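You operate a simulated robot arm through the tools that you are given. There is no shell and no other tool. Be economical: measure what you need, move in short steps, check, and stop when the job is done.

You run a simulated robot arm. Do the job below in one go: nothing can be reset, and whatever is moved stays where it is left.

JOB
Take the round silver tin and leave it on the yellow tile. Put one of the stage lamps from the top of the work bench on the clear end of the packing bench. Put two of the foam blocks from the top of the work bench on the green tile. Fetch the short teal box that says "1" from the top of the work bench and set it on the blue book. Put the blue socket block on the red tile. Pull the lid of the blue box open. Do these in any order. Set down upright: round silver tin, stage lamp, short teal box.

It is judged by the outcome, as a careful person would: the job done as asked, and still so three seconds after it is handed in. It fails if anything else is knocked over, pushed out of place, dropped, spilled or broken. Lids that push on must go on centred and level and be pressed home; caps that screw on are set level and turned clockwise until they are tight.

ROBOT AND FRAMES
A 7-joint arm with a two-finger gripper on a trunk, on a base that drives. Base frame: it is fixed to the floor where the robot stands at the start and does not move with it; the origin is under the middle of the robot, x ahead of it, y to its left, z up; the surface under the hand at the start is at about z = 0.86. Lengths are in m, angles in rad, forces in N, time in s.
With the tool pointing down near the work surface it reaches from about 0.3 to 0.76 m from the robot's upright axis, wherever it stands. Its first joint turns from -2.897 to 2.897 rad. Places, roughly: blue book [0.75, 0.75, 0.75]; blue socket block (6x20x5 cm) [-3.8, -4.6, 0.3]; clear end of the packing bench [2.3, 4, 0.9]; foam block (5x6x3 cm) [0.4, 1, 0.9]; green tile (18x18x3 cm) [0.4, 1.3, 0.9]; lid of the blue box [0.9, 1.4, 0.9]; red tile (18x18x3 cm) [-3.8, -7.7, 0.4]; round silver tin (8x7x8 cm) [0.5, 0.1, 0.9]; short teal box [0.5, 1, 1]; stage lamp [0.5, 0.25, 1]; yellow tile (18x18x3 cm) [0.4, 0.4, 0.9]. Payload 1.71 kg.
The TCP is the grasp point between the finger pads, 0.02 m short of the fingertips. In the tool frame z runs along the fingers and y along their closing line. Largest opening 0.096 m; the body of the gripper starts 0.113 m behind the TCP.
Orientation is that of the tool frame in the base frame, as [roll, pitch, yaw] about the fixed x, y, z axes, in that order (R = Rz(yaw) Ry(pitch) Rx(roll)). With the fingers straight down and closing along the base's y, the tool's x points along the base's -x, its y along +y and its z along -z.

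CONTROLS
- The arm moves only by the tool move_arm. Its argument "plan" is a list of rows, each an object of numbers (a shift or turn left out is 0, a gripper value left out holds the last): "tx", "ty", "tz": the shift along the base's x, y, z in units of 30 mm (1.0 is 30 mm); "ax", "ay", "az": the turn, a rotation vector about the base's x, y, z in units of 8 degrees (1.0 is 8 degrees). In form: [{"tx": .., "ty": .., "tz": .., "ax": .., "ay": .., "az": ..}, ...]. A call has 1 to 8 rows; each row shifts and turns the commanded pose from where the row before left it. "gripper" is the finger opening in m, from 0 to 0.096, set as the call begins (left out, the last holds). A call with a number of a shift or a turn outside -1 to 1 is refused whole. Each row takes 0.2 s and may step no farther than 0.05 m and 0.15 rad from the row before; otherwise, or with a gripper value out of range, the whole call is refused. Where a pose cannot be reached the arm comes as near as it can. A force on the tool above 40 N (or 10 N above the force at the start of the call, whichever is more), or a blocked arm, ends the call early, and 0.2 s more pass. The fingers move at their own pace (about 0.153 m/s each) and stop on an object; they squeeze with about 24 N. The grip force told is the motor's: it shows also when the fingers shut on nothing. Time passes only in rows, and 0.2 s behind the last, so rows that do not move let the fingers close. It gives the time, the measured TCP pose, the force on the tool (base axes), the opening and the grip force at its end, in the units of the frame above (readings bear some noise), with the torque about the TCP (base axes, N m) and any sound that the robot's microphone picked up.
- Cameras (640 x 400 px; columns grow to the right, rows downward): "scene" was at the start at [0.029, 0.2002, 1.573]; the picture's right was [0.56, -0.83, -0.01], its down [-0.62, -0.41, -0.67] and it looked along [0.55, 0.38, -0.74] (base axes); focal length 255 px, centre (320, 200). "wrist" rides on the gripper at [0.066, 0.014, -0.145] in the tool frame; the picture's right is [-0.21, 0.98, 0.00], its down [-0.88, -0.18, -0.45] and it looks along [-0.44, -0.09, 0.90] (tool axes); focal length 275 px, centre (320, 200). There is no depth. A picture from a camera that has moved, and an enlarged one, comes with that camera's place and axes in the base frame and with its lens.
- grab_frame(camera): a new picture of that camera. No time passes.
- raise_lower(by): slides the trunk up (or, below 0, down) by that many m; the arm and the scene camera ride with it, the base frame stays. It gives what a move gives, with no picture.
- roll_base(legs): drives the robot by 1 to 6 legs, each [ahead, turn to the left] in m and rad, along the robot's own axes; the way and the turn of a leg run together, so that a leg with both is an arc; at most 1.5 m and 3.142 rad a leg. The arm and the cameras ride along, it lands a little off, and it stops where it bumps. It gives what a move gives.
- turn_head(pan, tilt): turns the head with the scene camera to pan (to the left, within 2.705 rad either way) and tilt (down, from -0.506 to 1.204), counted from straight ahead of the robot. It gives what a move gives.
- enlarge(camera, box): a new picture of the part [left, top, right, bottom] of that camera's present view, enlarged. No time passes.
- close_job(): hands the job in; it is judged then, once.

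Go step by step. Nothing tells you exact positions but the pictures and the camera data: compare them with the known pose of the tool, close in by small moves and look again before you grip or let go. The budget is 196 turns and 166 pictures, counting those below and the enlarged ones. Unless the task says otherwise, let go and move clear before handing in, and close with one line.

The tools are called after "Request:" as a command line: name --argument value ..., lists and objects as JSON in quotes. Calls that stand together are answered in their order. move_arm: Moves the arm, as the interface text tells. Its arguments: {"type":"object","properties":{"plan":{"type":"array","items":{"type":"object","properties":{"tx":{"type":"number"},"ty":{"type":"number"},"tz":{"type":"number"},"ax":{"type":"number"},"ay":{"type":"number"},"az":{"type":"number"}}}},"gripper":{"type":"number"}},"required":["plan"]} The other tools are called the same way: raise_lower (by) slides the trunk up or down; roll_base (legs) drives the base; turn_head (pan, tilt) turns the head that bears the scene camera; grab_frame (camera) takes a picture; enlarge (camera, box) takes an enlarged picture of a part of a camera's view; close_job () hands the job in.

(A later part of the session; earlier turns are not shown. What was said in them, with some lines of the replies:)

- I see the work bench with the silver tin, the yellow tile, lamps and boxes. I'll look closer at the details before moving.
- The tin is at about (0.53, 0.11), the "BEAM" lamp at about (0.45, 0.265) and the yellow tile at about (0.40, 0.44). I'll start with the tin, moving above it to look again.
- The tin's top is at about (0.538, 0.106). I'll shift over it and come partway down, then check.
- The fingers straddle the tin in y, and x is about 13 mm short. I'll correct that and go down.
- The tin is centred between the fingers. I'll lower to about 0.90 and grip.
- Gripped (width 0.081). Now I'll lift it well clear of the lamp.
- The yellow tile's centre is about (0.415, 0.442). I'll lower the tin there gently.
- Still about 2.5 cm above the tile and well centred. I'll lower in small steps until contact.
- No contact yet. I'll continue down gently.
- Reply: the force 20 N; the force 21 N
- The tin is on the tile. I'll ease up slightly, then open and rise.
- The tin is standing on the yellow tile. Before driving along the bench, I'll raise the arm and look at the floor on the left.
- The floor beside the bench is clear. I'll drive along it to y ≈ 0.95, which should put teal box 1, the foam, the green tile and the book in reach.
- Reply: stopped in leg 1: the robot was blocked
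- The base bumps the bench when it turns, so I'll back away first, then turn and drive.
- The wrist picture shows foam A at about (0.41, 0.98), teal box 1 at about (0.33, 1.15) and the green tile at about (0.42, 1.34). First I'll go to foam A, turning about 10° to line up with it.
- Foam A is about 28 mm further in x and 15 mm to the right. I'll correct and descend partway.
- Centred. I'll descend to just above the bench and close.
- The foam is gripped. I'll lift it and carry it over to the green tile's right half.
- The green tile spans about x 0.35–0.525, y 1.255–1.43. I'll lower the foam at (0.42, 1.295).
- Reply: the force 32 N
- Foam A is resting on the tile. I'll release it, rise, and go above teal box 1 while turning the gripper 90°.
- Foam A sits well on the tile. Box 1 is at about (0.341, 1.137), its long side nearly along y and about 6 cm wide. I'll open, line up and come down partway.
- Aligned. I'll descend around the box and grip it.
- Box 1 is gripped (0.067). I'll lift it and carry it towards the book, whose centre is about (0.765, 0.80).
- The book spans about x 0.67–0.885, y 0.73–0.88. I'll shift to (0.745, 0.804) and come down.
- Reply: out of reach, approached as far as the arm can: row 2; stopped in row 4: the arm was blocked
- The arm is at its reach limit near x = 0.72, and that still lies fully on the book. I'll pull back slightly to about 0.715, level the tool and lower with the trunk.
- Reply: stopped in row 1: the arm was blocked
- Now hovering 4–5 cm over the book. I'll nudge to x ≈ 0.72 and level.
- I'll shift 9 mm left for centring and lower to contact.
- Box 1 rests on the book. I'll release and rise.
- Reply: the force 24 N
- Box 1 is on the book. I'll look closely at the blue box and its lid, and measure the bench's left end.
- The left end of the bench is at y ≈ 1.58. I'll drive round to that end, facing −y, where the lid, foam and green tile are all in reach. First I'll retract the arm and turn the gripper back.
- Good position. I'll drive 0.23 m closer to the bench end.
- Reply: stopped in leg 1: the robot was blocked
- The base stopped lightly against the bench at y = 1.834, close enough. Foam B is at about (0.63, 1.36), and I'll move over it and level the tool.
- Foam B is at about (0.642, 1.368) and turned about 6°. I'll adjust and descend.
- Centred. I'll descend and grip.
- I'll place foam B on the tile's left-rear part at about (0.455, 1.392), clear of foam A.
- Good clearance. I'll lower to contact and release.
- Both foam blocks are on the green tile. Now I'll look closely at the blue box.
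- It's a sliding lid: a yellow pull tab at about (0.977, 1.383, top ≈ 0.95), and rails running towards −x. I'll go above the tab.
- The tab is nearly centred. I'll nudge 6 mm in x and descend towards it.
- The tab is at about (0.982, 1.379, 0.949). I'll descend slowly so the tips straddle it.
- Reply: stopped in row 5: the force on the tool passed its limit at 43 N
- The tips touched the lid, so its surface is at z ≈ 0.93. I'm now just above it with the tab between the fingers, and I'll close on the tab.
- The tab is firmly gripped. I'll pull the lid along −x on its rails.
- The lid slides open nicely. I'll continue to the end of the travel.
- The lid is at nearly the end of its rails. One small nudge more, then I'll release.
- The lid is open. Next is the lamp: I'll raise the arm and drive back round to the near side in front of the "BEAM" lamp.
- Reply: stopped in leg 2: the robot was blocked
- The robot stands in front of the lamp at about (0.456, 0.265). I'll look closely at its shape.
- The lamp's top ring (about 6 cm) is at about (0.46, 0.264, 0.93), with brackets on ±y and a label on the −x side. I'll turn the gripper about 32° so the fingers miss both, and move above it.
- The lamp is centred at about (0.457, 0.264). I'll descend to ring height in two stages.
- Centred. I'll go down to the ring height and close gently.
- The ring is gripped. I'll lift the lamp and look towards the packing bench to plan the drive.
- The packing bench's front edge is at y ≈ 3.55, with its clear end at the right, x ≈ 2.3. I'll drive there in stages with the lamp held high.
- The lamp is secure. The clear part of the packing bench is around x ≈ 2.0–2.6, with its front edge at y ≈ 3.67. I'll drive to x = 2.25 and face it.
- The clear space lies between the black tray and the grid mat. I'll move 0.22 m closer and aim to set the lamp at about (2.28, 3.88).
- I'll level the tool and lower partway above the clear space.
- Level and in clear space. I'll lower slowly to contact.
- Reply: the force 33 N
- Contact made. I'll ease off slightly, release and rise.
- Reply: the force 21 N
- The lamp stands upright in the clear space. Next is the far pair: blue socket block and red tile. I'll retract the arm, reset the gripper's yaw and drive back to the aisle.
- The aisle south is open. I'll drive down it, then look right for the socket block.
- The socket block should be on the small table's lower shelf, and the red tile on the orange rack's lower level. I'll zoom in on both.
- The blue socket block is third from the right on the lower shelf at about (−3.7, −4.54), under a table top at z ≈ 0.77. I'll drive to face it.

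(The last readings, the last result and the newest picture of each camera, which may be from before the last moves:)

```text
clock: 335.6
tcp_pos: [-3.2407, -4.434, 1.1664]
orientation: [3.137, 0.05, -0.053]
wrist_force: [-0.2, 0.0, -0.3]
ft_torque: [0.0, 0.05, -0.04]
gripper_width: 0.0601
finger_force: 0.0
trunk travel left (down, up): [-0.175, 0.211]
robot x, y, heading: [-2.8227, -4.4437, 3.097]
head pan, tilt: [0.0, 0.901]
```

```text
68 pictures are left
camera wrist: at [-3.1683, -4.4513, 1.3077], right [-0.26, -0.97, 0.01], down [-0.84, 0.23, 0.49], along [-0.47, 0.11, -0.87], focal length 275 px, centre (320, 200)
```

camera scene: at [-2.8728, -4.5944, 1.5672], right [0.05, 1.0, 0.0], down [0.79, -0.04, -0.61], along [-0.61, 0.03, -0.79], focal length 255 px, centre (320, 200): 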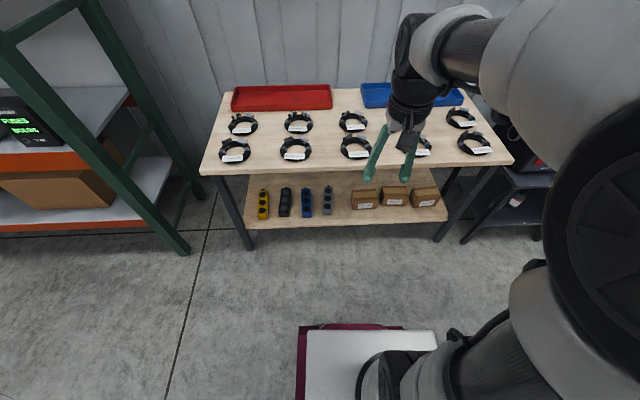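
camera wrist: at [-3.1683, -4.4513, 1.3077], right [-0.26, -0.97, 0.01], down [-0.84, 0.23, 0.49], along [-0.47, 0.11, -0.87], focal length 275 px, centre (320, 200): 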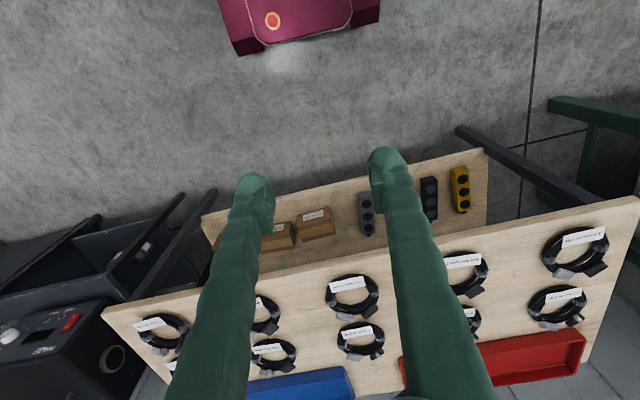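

The blue block's near end is at about (−3.69, −4.63), with about 6 cm gaps to its neighbours. I'll shift the base to line up with it at about (−3.12, −4.63), facing the shelf.

Request:
roll_base --legs '[[0, 0.604], [0.35, 0], [0, -0.559]]'

Request:
move_arm --plan '[{"tx": 0.3, "ay": -0.35}, {"tx": 0.3}, {"tx": 0.3}, {}]' --gripper 0.09

Request:
raise_lower --by -0.17

Request:
turn_head --pan 0.0 --tilt 0.75

Request:
grab_frame --camera "scene"

```text
clock: 341.7
tcp_pos: [-3.5393, -4.6385, 1.166]
orientation: [3.135, 0.049, -0.009]
wrist_force: [0.4, 0.1, -0.5]
ft_torque: [0.0, -0.01, 0.02]
gripper_width: 0.0599
finger_force: 0.0
trunk travel left (down, up): [-0.175, 0.211]
robot x, y, heading: [-3.1195, -4.631, 3.14]
head pan, tilt: [0.0, 0.901]
```

```text
clock: 342.7
tcp_pos: [-3.4951, -4.6384, 1.1708]
orientation: [3.139, 0.013, -0.007]
wrist_force: [-0.3, 0.6, -0.2]
ft_torque: [0.01, -0.07, 0.0]
gripper_width: 0.09
finger_force: 0.0
trunk travel left (down, up): [-0.175, 0.211]
robot x, y, heading: [-3.1189, -4.6293, 3.138]
head pan, tilt: [0.0, 0.901]
```

```text
clock: 344.6
tcp_pos: [-3.4948, -4.6377, 1.0016]
orientation: [3.139, 0.016, -0.007]
wrist_force: [0.6, -1.4, -0.4]
ft_torque: [0.01, 0.0, 0.01]
gripper_width: 0.0901
finger_force: 0.2
trunk travel left (down, up): [-0.005, 0.381]
robot x, y, heading: [-3.1164, -4.6349, 3.141]
head pan, tilt: [0.0, 0.901]
```

```text
clock: 345.4
tcp_pos: [-3.4947, -4.638, 1.0012]
orientation: [3.139, 0.015, -0.007]
wrist_force: [0.8, 1.1, 1.1]
ft_torque: [-0.04, 0.0, 0.0]
gripper_width: 0.0902
finger_force: 0.0
trunk travel left (down, up): [-0.005, 0.381]
robot x, y, heading: [-3.121, -4.6292, 3.135]
head pan, tilt: [0.0, 0.75]
```

```text
67 pictures are left
camera scene: at [-3.1688, -4.784, 1.4088], right [0.0, 1.0, 0.0], down [0.69, 0.0, -0.72], along [-0.72, 0.0, -0.69], focal length 255 px, centre (320, 200)
```

scene: 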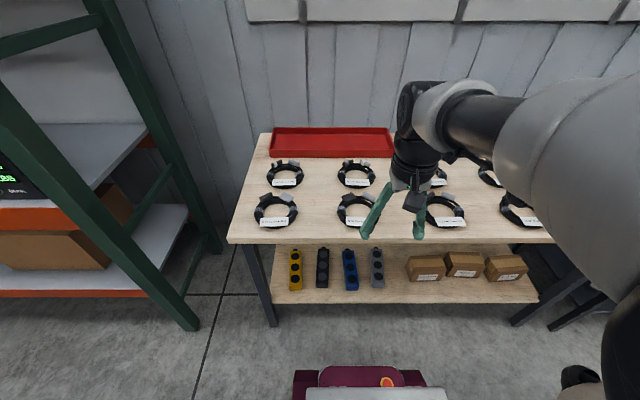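

The blue block is centred at about (−3.82, −4.642) with its front at x ≈ −3.72. I'll lower the hand in front of the table.

Request:
move_arm --plan '[{"tz": -1}, {"tz": -1}, {"tz": -1}, {"tz": -1}, {"tz": -1}, {"tz": -1}, {"tz": -1}, {"tz": -1}]'

Request:
move_arm --plan '[{"tz": -1}, {"tz": -1}, {"tz": -1}, {"tz": -1}, {}]'

Request:
grab_frame --camera "scene"

```text
clock: 347.1
tcp_pos: [-3.4947, -4.6398, 0.7614]
orientation: [3.139, 0.015, -0.007]
wrist_force: [-0.4, -0.4, -0.4]
ft_torque: [0.03, -0.02, 0.01]
gripper_width: 0.0899
finger_force: 0.1
trunk travel left (down, up): [-0.005, 0.381]
robot x, y, heading: [-3.1134, -4.6325, 3.141]
head pan, tilt: [0.0, 0.75]
```

```text
clock: 348.4
tcp_pos: [-3.4921, -4.6378, 0.6415]
orientation: [3.138, 0.015, -0.008]
wrist_force: [-1.0, 0.5, 0.0]
ft_torque: [0.0, -0.02, 0.0]
gripper_width: 0.0902
finger_force: 0.0
trunk travel left (down, up): [-0.005, 0.381]
robot x, y, heading: [-3.1156, -4.6296, 3.142]
head pan, tilt: [0.0, 0.75]
```

```text
66 pictures are left
camera scene: at [-3.1693, -4.784, 1.4089], right [0.0, 1.0, 0.0], down [0.69, 0.0, -0.72], along [-0.72, 0.0, -0.69], focal length 255 px, centre (320, 200)
```

scene: 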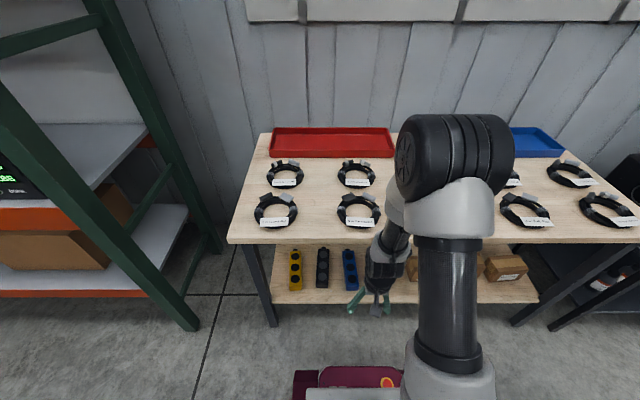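

Now I'll tilt the tool forward about 45° while lowering in front of the shelf.

Request:
move_arm --plan '[{"ay": 1, "tz": -0.7}, {"ay": 1, "tz": -0.7}, {"ay": 1, "tz": -0.7}, {"ay": 1, "tz": -0.7}, {"ay": 1, "tz": -0.7}, {"ay": 0.5, "tz": -0.5}, {}]'

Request:
grab_frame --camera "wrist"

Request:
grab_frame --camera "scene"

```text
clock: 349.9
tcp_pos: [-3.5212, -4.6381, 0.5104]
orientation: [3.128, 0.784, -0.01]
wrist_force: [-0.1, 0.1, -0.2]
ft_torque: [-0.04, 0.0, 0.02]
gripper_width: 0.09
finger_force: 0.1
out of reach, approached as far as the arm can: row 3, 4
trunk travel left (down, up): [-0.005, 0.381]
robot x, y, heading: [-3.1177, -4.6349, 3.139]
head pan, tilt: [0.0, 0.75]
```

```text
65 pictures are left
camera wrist: at [-3.372, -4.6519, 0.5655], right [-0.15, -0.98, 0.15], down [-0.31, 0.19, 0.93], along [-0.94, 0.09, -0.33], focal length 275 px, centre (320, 200)
```

wrist: 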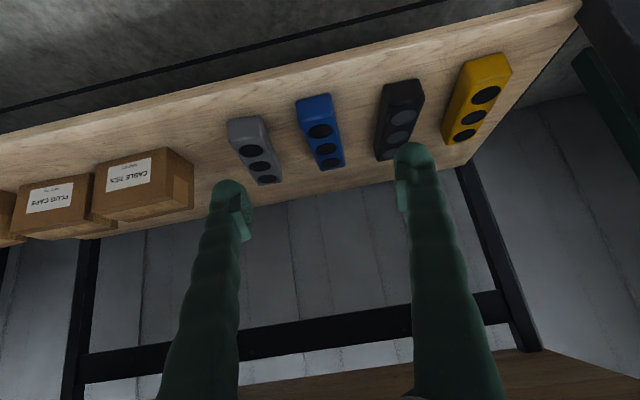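

```text
64 pictures are left
camera scene: at [-3.1691, -4.784, 1.4089], right [0.0, 1.0, 0.0], down [0.69, 0.0, -0.72], along [-0.72, 0.0, -0.69], focal length 255 px, centre (320, 200)
```

scene: 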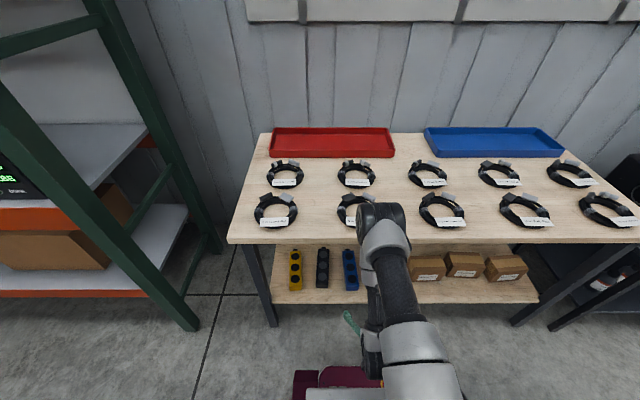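

The tilted tool is in front of the shelf and the wrist camera sees the blue block. I'll zoom both views to triangulate it accurately.

Request:
enlarge --camera "scene" --box '[280, 230, 400, 310]'

Request:
enlarge --camera "wrist" --box '[220, 60, 420, 200]'

```text
5.00 times, centred on (340, 270) of scene
camera zoom: at [-3.1691, -4.784, 1.4089], right [0.0, 1.0, 0.0], down [0.69, 0.0, -0.72], along [-0.72, 0.0, -0.69], focal length 1274 px, centre (220, -150)
```

zoom: 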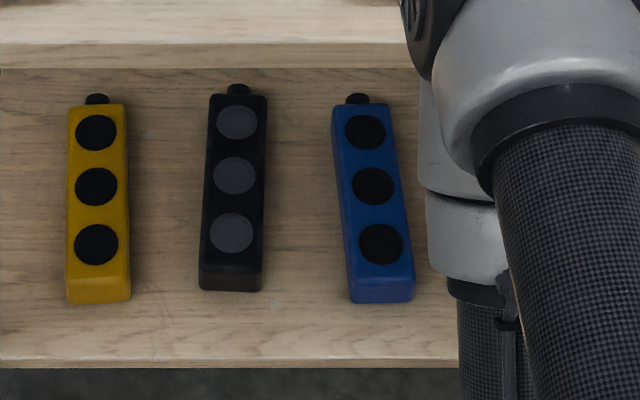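

```text
2.86 times, centred on (320, 130) of wrist
camera zoom: at [-3.372, -4.6519, 0.5655], right [-0.15, -0.98, 0.15], down [-0.31, 0.19, 0.93], along [-0.94, 0.09, -0.33], focal length 786 px, centre (320, 400)
```

zoom: 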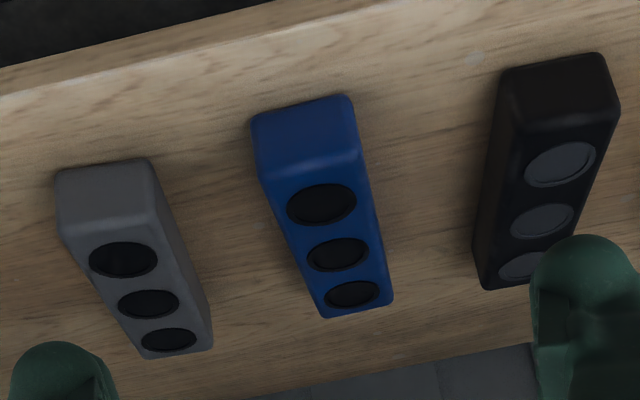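

Triangulation puts the block's middle hole at about (−3.850, −4.632) with its top at z = 0.295. I'll move to a pre-grasp point along a 45° approach line.

Request:
move_arm --plan '[{"tx": -0.9, "tz": -0.55, "ty": 0.1}, {"tx": -0.9, "tz": -0.55, "ty": 0.1}, {"tx": -0.9, "tz": -0.55}, {"tx": -0.9, "tz": -0.55}, {"tx": -0.9, "tz": -0.55}, {"tx": -0.9, "tz": -0.55}, {"tx": -0.9, "tz": -0.55}, {}]' --gripper 0.09

Request:
grab_frame --camera "wrist"

Request:
grab_frame --camera "scene"

```text
clock: 351.8
tcp_pos: [-3.7081, -4.633, 0.3919]
orientation: [3.128, 0.783, -0.01]
wrist_force: [0.2, 0.5, 0.3]
ft_torque: [0.0, 0.03, 0.01]
gripper_width: 0.0897
finger_force: 0.1
trunk travel left (down, up): [-0.005, 0.381]
robot x, y, heading: [-3.123, -4.6299, 3.139]
head pan, tilt: [0.0, 0.75]
```

```text
61 pictures are left
camera wrist: at [-3.5586, -4.6476, 0.4492], right [-0.15, -0.98, 0.15], down [-0.31, 0.19, 0.93], along [-0.94, 0.09, -0.33], focal length 275 px, centre (320, 200)
```

wrist: 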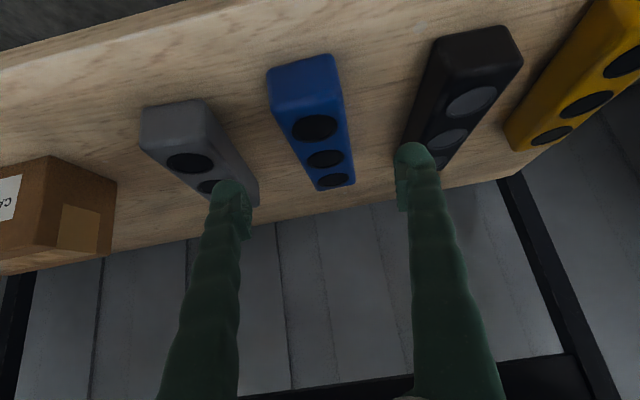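

```text
60 pictures are left
camera scene: at [-3.1692, -4.784, 1.4089], right [0.0, 1.0, 0.0], down [0.69, 0.0, -0.72], along [-0.72, 0.0, -0.69], focal length 255 px, centre (320, 200)
```

scene: 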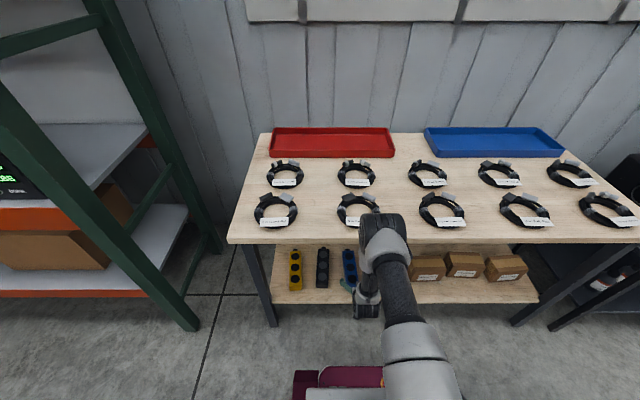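

Everything agrees: block middle at (−3.855, −4.633). I'll approach along the tool axis, in two parts.

Request:
move_arm --plan '[{"tx": -0.78, "tz": -0.78}, {"tx": -0.78, "tz": -0.78}, {"tx": -0.78, "tz": -0.78}, {}]'

Request:
grab_frame --camera "wrist"

Request:
enlarge --camera "scene" --box '[280, 180, 480, 320]'

```text
clock: 352.8
tcp_pos: [-3.7793, -4.634, 0.3213]
orientation: [3.129, 0.783, -0.011]
wrist_force: [-0.6, -0.2, 0.3]
ft_torque: [0.05, 0.01, 0.0]
gripper_width: 0.0899
finger_force: 0.0
trunk travel left (down, up): [-0.005, 0.381]
robot x, y, heading: [-3.1178, -4.6303, 3.142]
head pan, tilt: [0.0, 0.75]
```

```text
59 pictures are left
camera wrist: at [-3.6299, -4.647, 0.3783], right [-0.15, -0.98, 0.15], down [-0.31, 0.19, 0.93], along [-0.94, 0.09, -0.33], focal length 275 px, centre (320, 200)
```

wrist: 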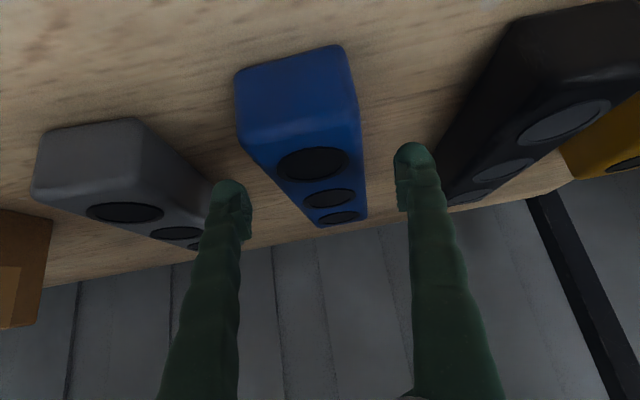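

```text
2.86 times, centred on (380, 250) of scene
camera zoom: at [-3.1693, -4.784, 1.4089], right [0.0, 1.0, 0.0], down [0.69, 0.0, -0.72], along [-0.72, 0.0, -0.69], focal length 728 px, centre (149, 57)
```

zoom: 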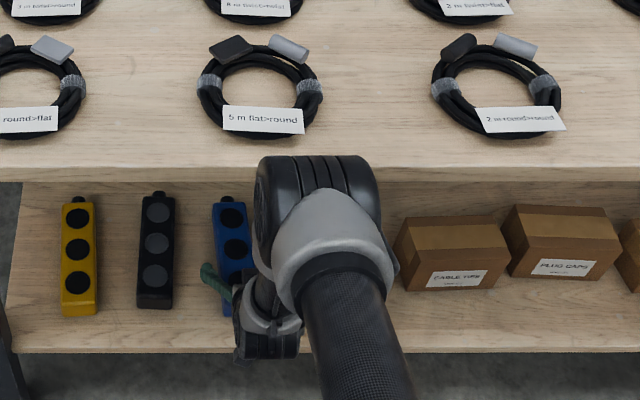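

Fingers straddle the block. I'll make the final approach and close.

Request:
move_arm --plan '[{"tx": -0.6, "tz": -0.6}, {"tx": -0.6, "tz": -0.6}, {"tx": -0.3, "tz": -0.3}, {}]'

Request:
grab_frame --camera "wrist"

```text
clock: 353.8
tcp_pos: [-3.8255, -4.6334, 0.2793]
orientation: [3.13, 0.787, -0.009]
wrist_force: [19.6, -6.3, 28.4]
ft_torque: [1.41, -0.24, -1.14]
gripper_width: 0.092
finger_force: 0.8
trunk travel left (down, up): [-0.005, 0.381]
robot x, y, heading: [-3.1212, -4.6301, 3.146]
head pan, tilt: [0.0, 0.75]
```

```text
57 pictures are left
camera wrist: at [-3.6759, -4.6465, 0.335], right [-0.15, -0.98, 0.15], down [-0.3, 0.19, 0.93], along [-0.94, 0.09, -0.32], focal length 275 px, centre (320, 200)
```

wrist: 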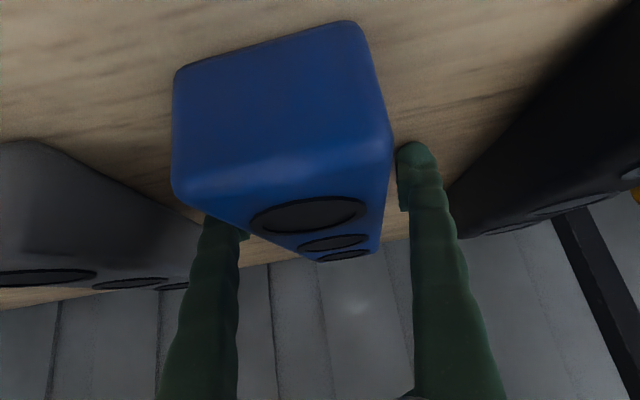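

The +y fingertip has touched the shelf. I'll lift 4 mm and close on the block.

Request:
move_arm --plan '[{"tz": 0.15, "ax": -0.08}, {}]'

Request:
move_arm --plan '[{}, {}, {}, {}]' --gripper 0.04

Request:
grab_frame --camera "wrist"

```text
clock: 354.4
tcp_pos: [-3.8248, -4.6306, 0.2807]
orientation: [3.116, 0.783, -0.02]
wrist_force: [-1.3, 0.3, 0.8]
ft_torque: [0.06, 0.03, 0.05]
gripper_width: 0.0902
finger_force: 0.1
trunk travel left (down, up): [-0.005, 0.381]
robot x, y, heading: [-3.1153, -4.6348, 3.135]
head pan, tilt: [0.0, 0.75]
```

```text
clock: 355.4
tcp_pos: [-3.826, -4.6324, 0.2827]
orientation: [3.115, 0.786, -0.021]
wrist_force: [-1.7, 3.2, 9.2]
ft_torque: [0.44, -0.17, 0.32]
gripper_width: 0.0674
finger_force: 23.9
trunk travel left (down, up): [-0.005, 0.381]
robot x, y, heading: [-3.119, -4.6309, 3.143]
head pan, tilt: [0.0, 0.75]
```

```text
56 pictures are left
camera wrist: at [-3.6765, -4.6451, 0.3381], right [-0.15, -0.98, 0.16], down [-0.3, 0.2, 0.93], along [-0.94, 0.09, -0.33], focal length 275 px, centre (320, 200)
```

wrist: 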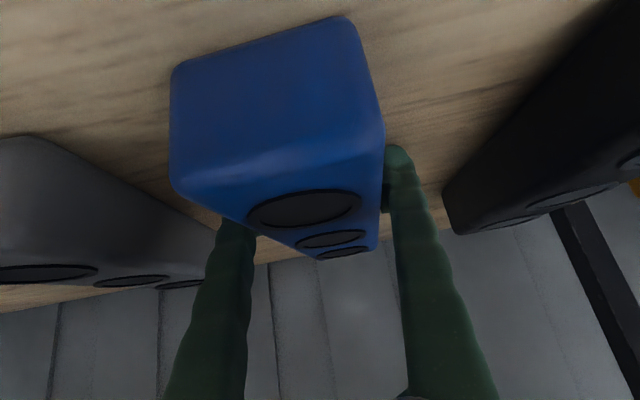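

Gripped at 0.067. I'll lift a few centimetres and check it comes up level.

Request:
move_arm --plan '[{"tz": 0.3}, {"tz": 0.5}, {"tz": 0.6}, {"tz": 0.6}, {}]'

Request:
grab_frame --camera "wrist"

Request:
enlarge --camera "scene" --box '[280, 180, 480, 320]'

```text
clock: 356.8
tcp_pos: [-3.7943, -4.6336, 0.3283]
orientation: [3.114, 0.755, -0.024]
wrist_force: [-0.4, 0.1, -3.4]
ft_torque: [-0.01, -0.01, 0.0]
gripper_width: 0.0675
finger_force: 23.8
trunk travel left (down, up): [-0.005, 0.381]
robot x, y, heading: [-3.1209, -4.6291, 3.138]
head pan, tilt: [0.0, 0.75]
stopped in row 5: the arm was blocked; the commanded pose is now the measured one
```

```text
55 pictures are left
camera wrist: at [-3.6473, -4.6462, 0.389], right [-0.15, -0.97, 0.16], down [-0.33, 0.2, 0.92], along [-0.93, 0.09, -0.36], focal length 275 px, centre (320, 200)
```

wrist: 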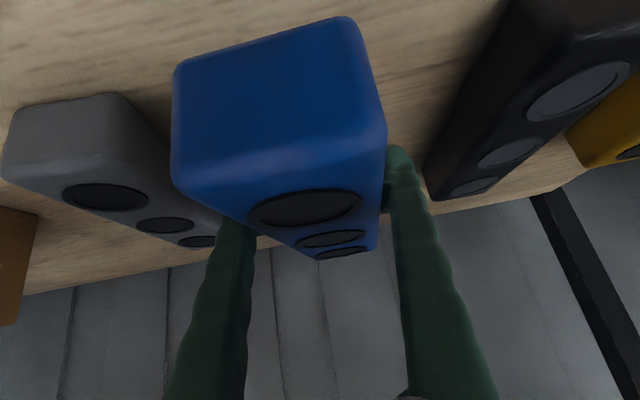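

```text
2.86 times, centred on (380, 250) of scene
camera zoom: at [-3.1674, -4.7841, 1.4097], right [0.0, 1.0, 0.0], down [0.69, 0.0, -0.72], along [-0.72, 0.0, -0.69], focal length 728 px, centre (149, 57)
```

zoom: 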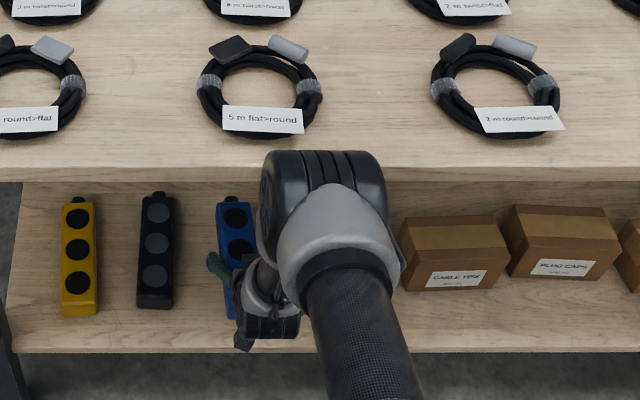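

The block is lifted, but the elbow is near the table's edge and blocked. I'll withdraw straight back (+x) now that the block is clear of the shelf.

Request:
move_arm --plan '[{"tx": 0.5}, {"tx": 0.7}, {"tx": 0.8}, {}]'

Request:
enlarge --camera "scene" --box '[280, 180, 480, 320]'

Request:
grab_frame --camera "wrist"

```text
clock: 357.8
tcp_pos: [-3.7421, -4.6329, 0.3335]
orientation: [3.117, 0.768, -0.023]
wrist_force: [-0.1, -0.7, -3.2]
ft_torque: [0.0, -0.05, -0.01]
gripper_width: 0.0672
finger_force: 24.0
trunk travel left (down, up): [-0.005, 0.381]
robot x, y, heading: [-3.1172, -4.6309, 3.138]
head pan, tilt: [0.0, 0.75]
```

```text
2.86 times, centred on (380, 250) of scene
camera zoom: at [-3.1688, -4.7841, 1.4089], right [0.0, 1.0, 0.0], down [0.69, 0.0, -0.72], along [-0.72, 0.0, -0.69], focal length 728 px, centre (149, 57)
```

zoom: 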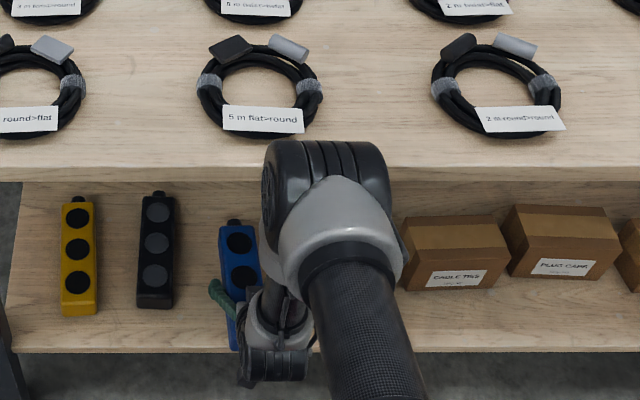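

```text
52 pictures are left
camera wrist: at [-3.594, -4.6461, 0.3923], right [-0.15, -0.98, 0.16], down [-0.32, 0.2, 0.93], along [-0.94, 0.09, -0.34], focal length 275 px, centre (320, 200)
```

wrist: 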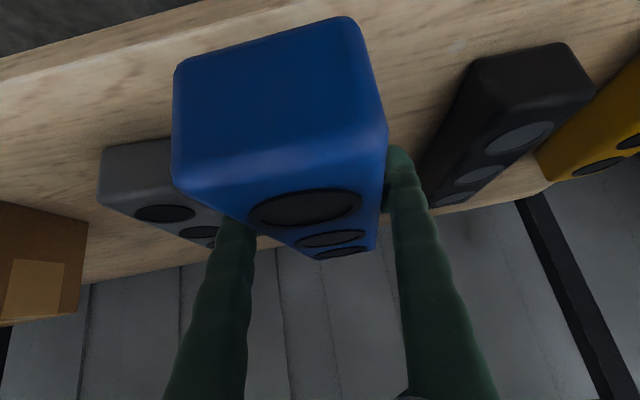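

The block is coming out cleanly. I'll back the base straight out to clear the table.

Request:
roll_base --legs '[[-0.45, 0]]'

Request:
grab_frame --camera "scene"

Request:
grab_frame --camera "wrist"

```text
clock: 360.6
tcp_pos: [-3.2961, -4.6309, 0.3338]
orientation: [3.115, 0.767, -0.03]
wrist_force: [0.1, 0.1, -3.8]
ft_torque: [-0.02, -0.03, 0.03]
gripper_width: 0.0673
finger_force: 23.9
trunk travel left (down, up): [-0.005, 0.381]
robot x, y, heading: [-2.6723, -4.6316, 3.131]
head pan, tilt: [0.0, 0.75]
```

```text
51 pictures are left
camera scene: at [-2.7247, -4.7865, 1.4088], right [0.01, 1.0, 0.0], down [0.69, -0.01, -0.72], along [-0.72, 0.01, -0.69], focal length 255 px, centre (320, 200)
```

scene: 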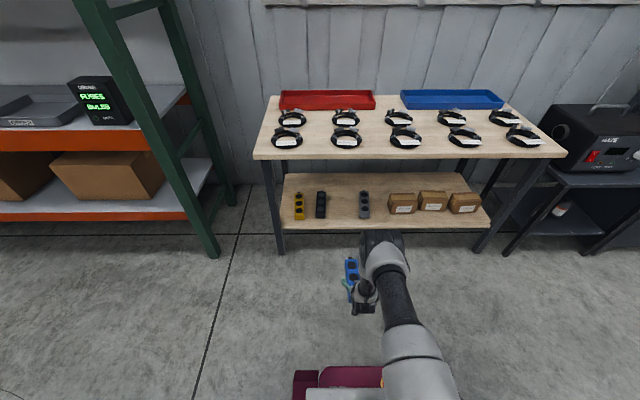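

```text
50 pictures are left
camera wrist: at [-3.1483, -4.6451, 0.3919], right [-0.16, -0.97, 0.16], down [-0.32, 0.21, 0.92], along [-0.93, 0.1, -0.34], focal length 275 px, centre (320, 200)
```

wrist: 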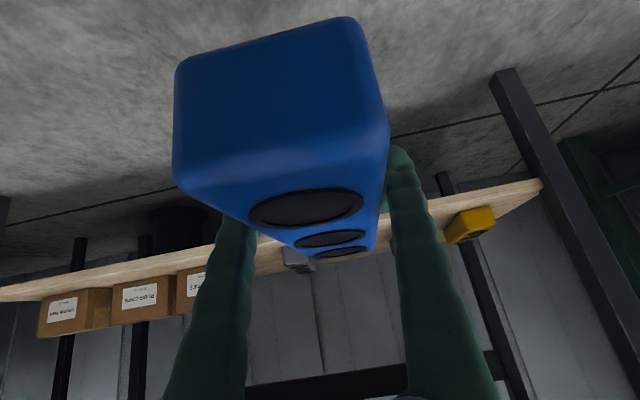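

The block is out and the neighbours are undisturbed. Now I'll drive along the rack to the red tile at about (−3.85, −7.75).

Request:
roll_base --legs '[[0, 1.581], [1.4, 0], [1.4, 0], [0.32, 0], [0, -1.571]]'

Request:
turn_head --pan 0.0 --tilt 0.7

Request:
grab_frame --camera "scene"

Request:
grab_frame --camera "wrist"

```text
clock: 386.4
tcp_pos: [-3.0585, -7.8, 0.3402]
orientation: [3.115, 0.78, 0.052]
wrist_force: [-0.6, -0.2, -3.2]
ft_torque: [0.0, -0.03, -0.01]
gripper_width: 0.0671
finger_force: 24.3
trunk travel left (down, up): [-0.005, 0.381]
robot x, y, heading: [-2.4376, -7.7608, -3.07]
head pan, tilt: [0.0, 0.75]
```

```text
clock: 387.0
tcp_pos: [-3.0525, -7.8007, 0.3518]
orientation: [3.113, 0.799, 0.051]
wrist_force: [0.8, 0.4, -3.3]
ft_torque: [-0.01, -0.04, -0.01]
gripper_width: 0.0671
finger_force: 24.2
trunk travel left (down, up): [-0.005, 0.381]
robot x, y, heading: [-2.4433, -7.7572, -3.071]
head pan, tilt: [0.0, 0.7]
```

```text
49 pictures are left
camera scene: at [-2.4819, -7.9168, 1.4131], right [-0.07, 1.0, 0.0], down [0.66, 0.05, -0.75], along [-0.75, -0.05, -0.66], focal length 255 px, centre (320, 200)
```

scene: 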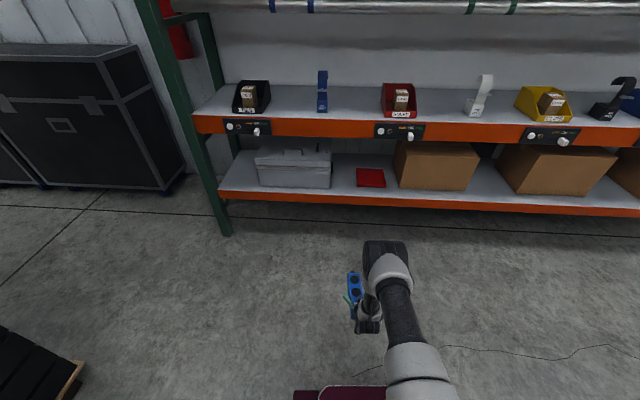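

```text
48 pictures are left
camera wrist: at [-2.9022, -7.8026, 0.4063], right [-0.07, -0.98, 0.17], down [-0.31, 0.18, 0.93], along [-0.95, 0.02, -0.32], focal length 275 px, centre (320, 200)
```

wrist: 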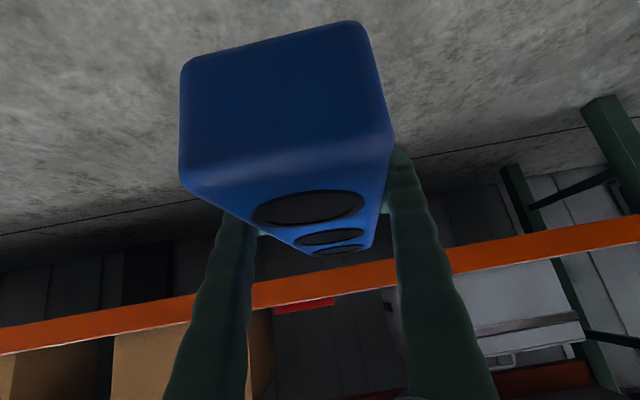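

The red tile is on the lower shelf at about (−3.90, −7.675), between two boxes with good room. I'll raise the trunk so the block clears the shelf, and line the base up with the tile.

Request:
raise_lower --by 0.15

Request:
roll_base --legs '[[0, -0.219], [0.53, 0], [0, 0.148]]'

Request:
grab_frame --camera "scene"

Request:
grab_frame --camera "wrist"

```text
clock: 388.7
tcp_pos: [-3.054, -7.7994, 0.5017]
orientation: [3.114, 0.799, 0.051]
wrist_force: [0.1, -0.6, -2.7]
ft_torque: [0.03, -0.05, 0.0]
gripper_width: 0.0672
finger_force: 24.0
trunk travel left (down, up): [-0.155, 0.231]
robot x, y, heading: [-2.441, -7.7626, -3.07]
head pan, tilt: [0.0, 0.7]
```

```text
clock: 393.6
tcp_pos: [-3.5746, -7.6724, 0.5026]
orientation: [3.114, 0.798, -0.025]
wrist_force: [0.5, 0.0, -4.1]
ft_torque: [0.03, -0.05, -0.01]
gripper_width: 0.0671
finger_force: 23.9
trunk travel left (down, up): [-0.155, 0.231]
robot x, y, heading: [-2.9631, -7.6823, 3.13]
head pan, tilt: [0.0, 0.7]
```

```text
47 pictures are left
camera scene: at [-3.0163, -7.8331, 1.5632], right [0.01, 1.0, 0.0], down [0.66, 0.0, -0.75], along [-0.75, 0.01, -0.66], focal length 255 px, centre (320, 200)
```

scene: 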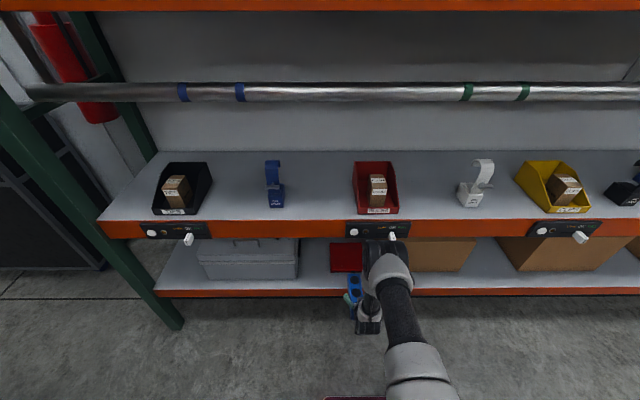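

```text
46 pictures are left
camera wrist: at [-3.4244, -7.6864, 0.5564], right [-0.15, -0.97, 0.17], down [-0.29, 0.2, 0.93], along [-0.94, 0.09, -0.32], focal length 275 px, centre (320, 200)
```

wrist: 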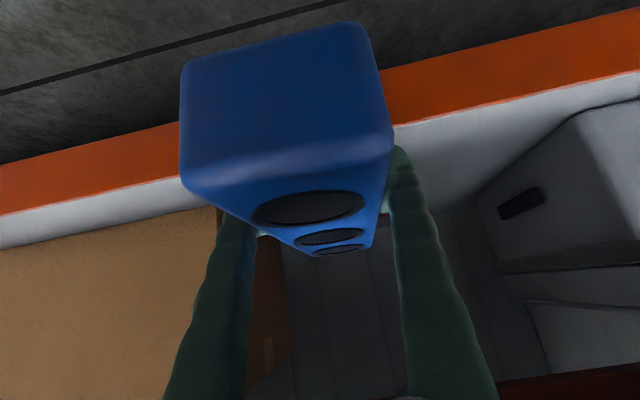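

The forearm hangs nearly vertically, so from here it would meet the upper beam. I'll stretch the arm forward first, so the forearm leans back, then approach with the base.

Request:
move_arm --plan '[{"tx": -0.9}, {"tx": -0.9}, {"tx": -0.9}, {"tx": -0.9}, {"tx": -0.9}, {}]'

Request:
grab_frame --camera "scene"

Request:
grab_frame --camera "wrist"

```text
clock: 395.0
tcp_pos: [-3.7037, -7.6729, 0.511]
orientation: [3.114, 0.81, -0.026]
wrist_force: [0.2, -0.1, -2.3]
ft_torque: [-0.01, -0.03, 0.0]
gripper_width: 0.0673
finger_force: 24.0
trunk travel left (down, up): [-0.155, 0.231]
robot x, y, heading: [-2.9608, -7.6777, 3.134]
head pan, tilt: [0.0, 0.7]
```

```text
45 pictures are left
camera scene: at [-3.0166, -7.8333, 1.5632], right [0.01, 1.0, 0.0], down [0.66, 0.0, -0.75], along [-0.75, 0.01, -0.66], focal length 255 px, centre (320, 200)
```

scene: 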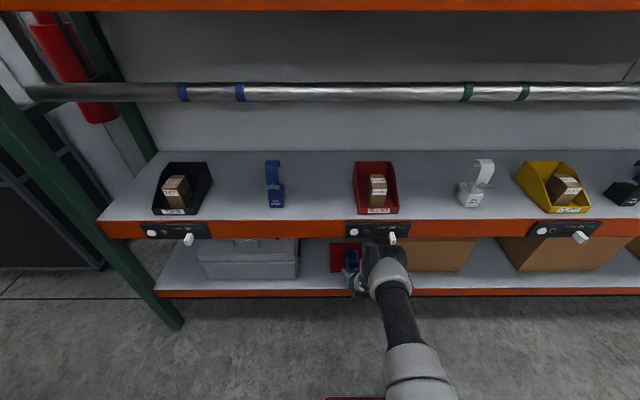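

```text
44 pictures are left
camera wrist: at [-3.5524, -7.6864, 0.5635], right [-0.15, -0.97, 0.17], down [-0.28, 0.2, 0.94], along [-0.95, 0.09, -0.3], focal length 275 px, centre (320, 200)
```

wrist: 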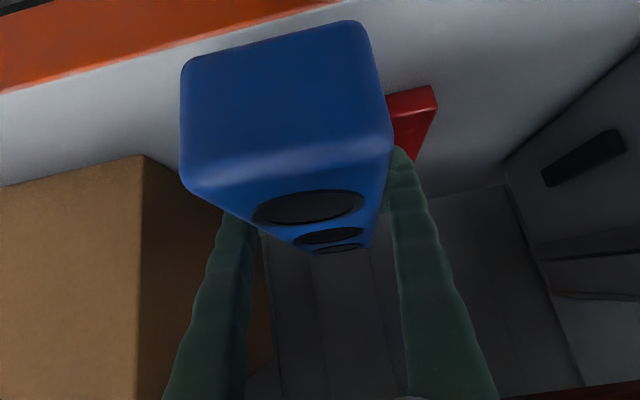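

The elbow now stays well back. I'll trim the tilt and y slightly, then drive 0.10 m closer.

Request:
move_arm --plan '[{"ay": -0.17, "ty": -0.3}, {}]'

Request:
roll_base --legs '[[0.1, 0]]'

Request:
enlarge --camera "scene" --box '[300, 200, 460, 320]'

Request:
grab_frame --camera "wrist"

```text
clock: 395.6
tcp_pos: [-3.7037, -7.682, 0.5134]
orientation: [3.114, 0.788, -0.025]
wrist_force: [-0.4, -0.1, -4.3]
ft_torque: [0.01, -0.03, 0.02]
gripper_width: 0.0671
finger_force: 24.2
trunk travel left (down, up): [-0.155, 0.231]
robot x, y, heading: [-2.9611, -7.6827, 3.136]
head pan, tilt: [0.0, 0.7]
```

```text
clock: 396.8
tcp_pos: [-3.8052, -7.6842, 0.5116]
orientation: [3.115, 0.789, -0.025]
wrist_force: [0.3, 0.2, -4.1]
ft_torque: [0.0, -0.08, 0.0]
gripper_width: 0.0674
finger_force: 23.7
trunk travel left (down, up): [-0.155, 0.231]
robot x, y, heading: [-3.0618, -7.6774, 3.137]
head pan, tilt: [0.0, 0.7]
```

```text
3.33 times, centred on (380, 260) of scene
camera zoom: at [-3.1197, -7.8327, 1.5631], right [0.01, 1.0, 0.0], down [0.66, 0.0, -0.75], along [-0.75, 0.0, -0.66], focal length 850 px, centre (120, 0)
```

zoom: 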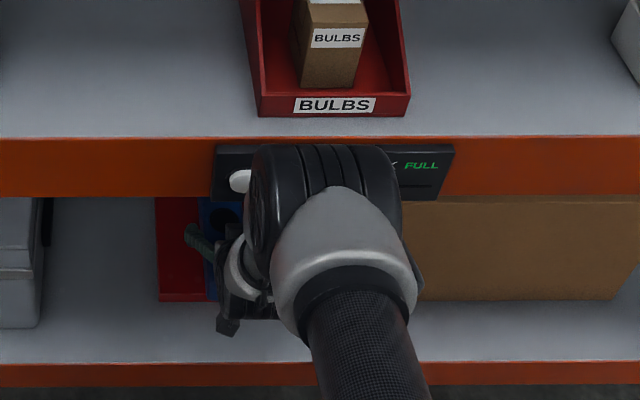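

```text
42 pictures are left
camera wrist: at [-3.656, -7.6962, 0.567], right [-0.15, -0.97, 0.16], down [-0.3, 0.2, 0.93], along [-0.94, 0.09, -0.32], focal length 275 px, centre (320, 200)
```

wrist: 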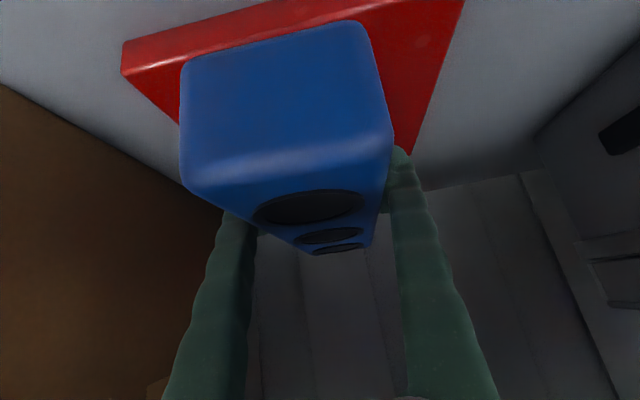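

The block is almost centred over the tile (tile centre ≈ −3.845, −7.686, top z ≈ 0.43). I'll nudge 10 mm forward and lower with the trunk.

Request:
move_arm --plan '[{"tx": -0.35, "ty": -0.05}, {}]'

Request:
raise_lower --by -0.025

Request:
grab_frame --camera "wrist"

```text
clock: 397.4
tcp_pos: [-3.8075, -7.6838, 0.5234]
orientation: [3.115, 0.804, -0.026]
wrist_force: [-0.2, -0.5, -4.7]
ft_torque: [0.0, -0.04, -0.01]
gripper_width: 0.0675
finger_force: 24.1
trunk travel left (down, up): [-0.155, 0.231]
robot x, y, heading: [-3.0616, -7.677, 3.141]
head pan, tilt: [0.0, 0.7]
```

```text
clock: 398.1
tcp_pos: [-3.808, -7.684, 0.4983]
orientation: [3.113, 0.807, -0.026]
wrist_force: [1.1, -0.4, -4.0]
ft_torque: [-0.03, -0.05, -0.02]
gripper_width: 0.067
finger_force: 23.8
trunk travel left (down, up): [-0.13, 0.256]
robot x, y, heading: [-3.064, -7.6802, 3.132]
head pan, tilt: [0.0, 0.7]
```

```text
41 pictures are left
camera wrist: at [-3.6579, -7.6972, 0.5516], right [-0.15, -0.97, 0.17], down [-0.29, 0.2, 0.94], along [-0.95, 0.09, -0.31], focal length 275 px, centre (320, 200)
```

wrist: 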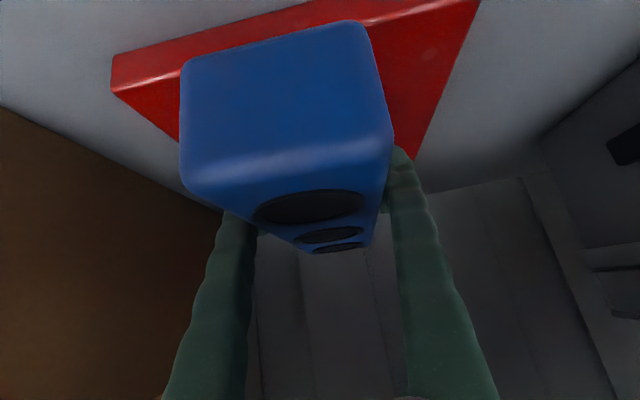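

Good. I'll trim the pitch back and lower further, watching the force.

Request:
move_arm --plan '[{"ay": -0.15, "tz": -0.1}, {}]'

Request:
raise_lower --by -0.012

Request:
raise_lower --by -0.006

Request:
grab_frame --camera "wrist"

```text
clock: 398.7
tcp_pos: [-3.8095, -7.6844, 0.4958]
orientation: [3.114, 0.784, -0.024]
wrist_force: [0.2, 0.1, -3.8]
ft_torque: [-0.01, -0.04, 0.03]
gripper_width: 0.0671
finger_force: 24.5
trunk travel left (down, up): [-0.13, 0.256]
robot x, y, heading: [-3.0628, -7.6795, 3.136]
head pan, tilt: [0.0, 0.7]
```

```text
clock: 399.3
tcp_pos: [-3.8082, -7.6851, 0.4828]
orientation: [3.115, 0.784, -0.024]
wrist_force: [-0.3, 0.4, -3.1]
ft_torque: [0.01, -0.07, 0.0]
gripper_width: 0.0671
finger_force: 23.5
trunk travel left (down, up): [-0.118, 0.268]
robot x, y, heading: [-3.0659, -7.68, 3.137]
head pan, tilt: [0.0, 0.7]
```

```text
clock: 399.8
tcp_pos: [-3.8076, -7.684, 0.4765]
orientation: [3.116, 0.784, -0.024]
wrist_force: [-0.4, 0.6, -3.1]
ft_torque: [0.0, -0.06, -0.02]
gripper_width: 0.0673
finger_force: 24.1
trunk travel left (down, up): [-0.112, 0.274]
robot x, y, heading: [-3.0616, -7.6802, 3.137]
head pan, tilt: [0.0, 0.7]
```

```text
40 pictures are left
camera wrist: at [-3.6591, -7.6975, 0.5333], right [-0.15, -0.97, 0.16], down [-0.31, 0.2, 0.93], along [-0.94, 0.09, -0.33], focal length 275 px, centre (320, 200)
```

wrist: 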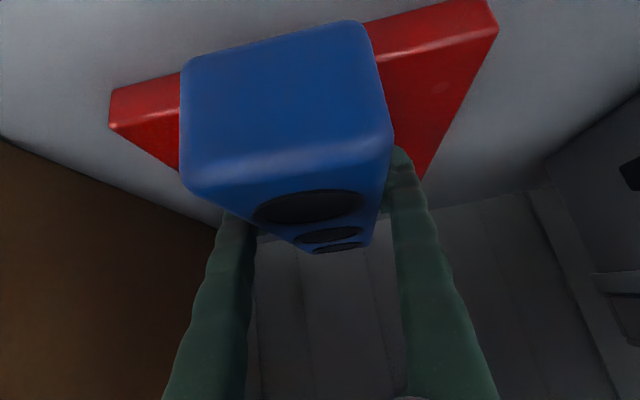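

Request:
raise_lower --by -0.005

Request:
raise_lower --by -0.004

```text
clock: 400.4
tcp_pos: [-3.8094, -7.6843, 0.4722]
orientation: [3.116, 0.784, -0.024]
wrist_force: [0.3, 0.1, -3.6]
ft_torque: [0.01, -0.07, -0.02]
gripper_width: 0.0674
finger_force: 24.5
trunk travel left (down, up): [-0.107, 0.279]
robot x, y, heading: [-3.0619, -7.6772, 3.14]
head pan, tilt: [0.0, 0.7]
```

```text
clock: 400.9
tcp_pos: [-3.8095, -7.6839, 0.4702]
orientation: [3.117, 0.787, -0.026]
wrist_force: [1.2, -0.6, 4.0]
ft_torque: [0.2, 0.82, -0.02]
gripper_width: 0.0672
finger_force: 24.1
trunk travel left (down, up): [-0.103, 0.283]
robot x, y, heading: [-3.0618, -7.6771, 3.133]
head pan, tilt: [0.0, 0.7]
```

Contact. I'll go down 2 mm more, then open gently.

Request:
raise_lower --by -0.003

Request:
move_arm --plan '[{}, {}, {}, {}]' --gripper 0.088

Request:
grab_frame --camera "wrist"

```text
clock: 401.4
tcp_pos: [-3.8081, -7.6841, 0.4654]
orientation: [3.116, 0.786, -0.024]
wrist_force: [1.5, -1.6, 6.6]
ft_torque: [0.32, 0.15, 0.19]
gripper_width: 0.0671
finger_force: 24.0
trunk travel left (down, up): [-0.1, 0.286]
robot x, y, heading: [-3.0646, -7.6778, 3.133]
head pan, tilt: [0.0, 0.7]
```

```text
clock: 402.4
tcp_pos: [-3.8084, -7.6822, 0.465]
orientation: [3.117, 0.783, -0.025]
wrist_force: [-0.1, 0.4, -0.3]
ft_torque: [0.01, 0.04, 0.0]
gripper_width: 0.0878
finger_force: 0.0
trunk travel left (down, up): [-0.1, 0.286]
robot x, y, heading: [-3.0615, -7.6793, 3.135]
head pan, tilt: [0.0, 0.7]
```

```text
39 pictures are left
camera wrist: at [-3.659, -7.6976, 0.5214], right [-0.15, -0.97, 0.16], down [-0.31, 0.2, 0.93], along [-0.94, 0.09, -0.33], focal length 275 px, centre (320, 200)
```

wrist: 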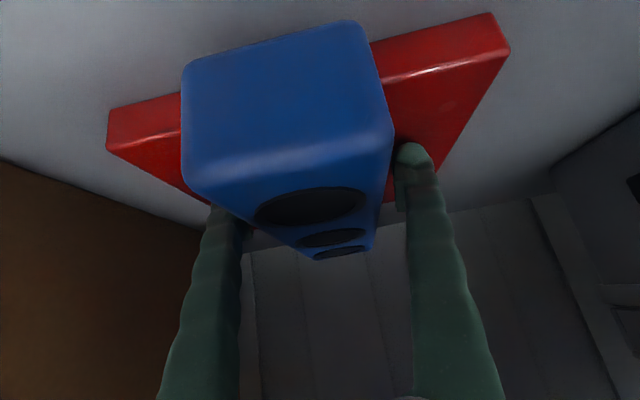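

Released with the block resting flat on the tile. I'll withdraw along the tool axis and back away.

Request:
move_arm --plan '[{"tx": 0.4, "tz": 0.4}, {"tx": 0.6, "tz": 0.6}, {"tx": 0.7, "tz": 0.7}, {"tx": 0.7, "tz": 0.5}, {"tx": 0.8, "tz": 0.2}, {"tx": 0.8}, {}]'

Request:
roll_base --legs '[[-0.5, 0]]'

Request:
grab_frame --camera "scene"

Request:
grab_frame --camera "wrist"

```text
clock: 404.0
tcp_pos: [-3.6888, -7.6838, 0.5373]
orientation: [3.116, 0.785, -0.025]
wrist_force: [0.3, -0.1, -0.1]
ft_torque: [0.04, -0.05, -0.02]
gripper_width: 0.088
finger_force: 0.0
trunk travel left (down, up): [-0.1, 0.286]
robot x, y, heading: [-3.0612, -7.6788, 3.139]
head pan, tilt: [0.0, 0.7]
```

```text
clock: 407.1
tcp_pos: [-3.1875, -7.6875, 0.5364]
orientation: [3.116, 0.784, -0.029]
wrist_force: [-0.2, -0.3, 0.3]
ft_torque: [-0.01, 0.03, 0.02]
gripper_width: 0.088
finger_force: 0.1
trunk travel left (down, up): [-0.1, 0.286]
robot x, y, heading: [-2.5641, -7.6826, 3.128]
head pan, tilt: [0.0, 0.7]
```

```text
38 pictures are left
camera scene: at [-2.6168, -7.8363, 1.5077], right [0.01, 1.0, 0.0], down [0.66, -0.01, -0.75], along [-0.75, 0.01, -0.66], focal length 255 px, centre (320, 200)
```

scene: 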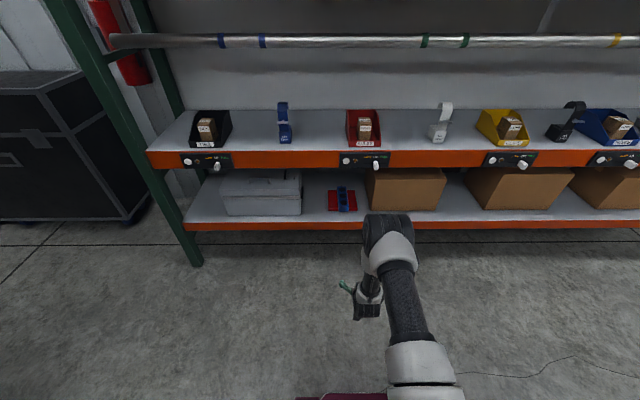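

```text
37 pictures are left
camera wrist: at [-3.0384, -7.7002, 0.5933], right [-0.16, -0.97, 0.16], down [-0.3, 0.2, 0.93], along [-0.94, 0.09, -0.33], focal length 275 px, centre (320, 200)
```

wrist: 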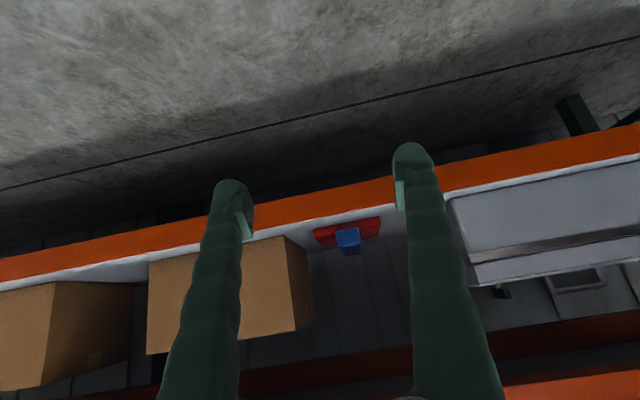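

Request:
enlarge --camera "scene" --box '[290, 140, 400, 230]'

```text
4.44 times, centred on (345, 185) of scene
camera zoom: at [-2.6168, -7.8363, 1.5077], right [0.01, 1.0, 0.0], down [0.66, -0.01, -0.75], along [-0.75, 0.01, -0.66], focal length 1133 px, centre (209, 267)
```

zoom: 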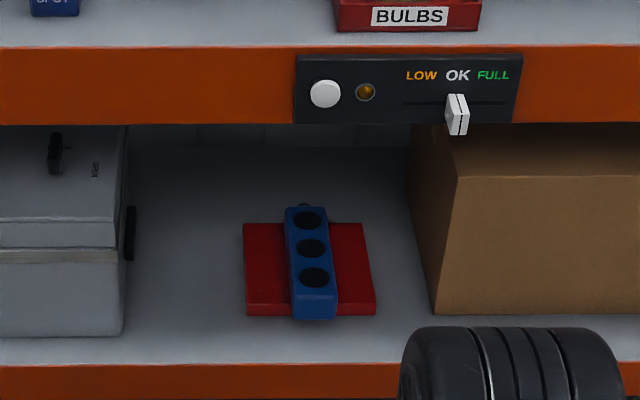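

The blue socket block lies centred and flat on the red tile, and the other five parts were checked in earlier pictures. The arm is clear, so I'm handing in.

Request:
close_job

```text
The job is handed in.
```

All six parts of the job are done and handed in: the tin is on the yellow tile, a lamp on the packing bench, two foam blocks on the green tile, box 1 on the blue book, the socket block on the red tile, and the blue box's lid is open.
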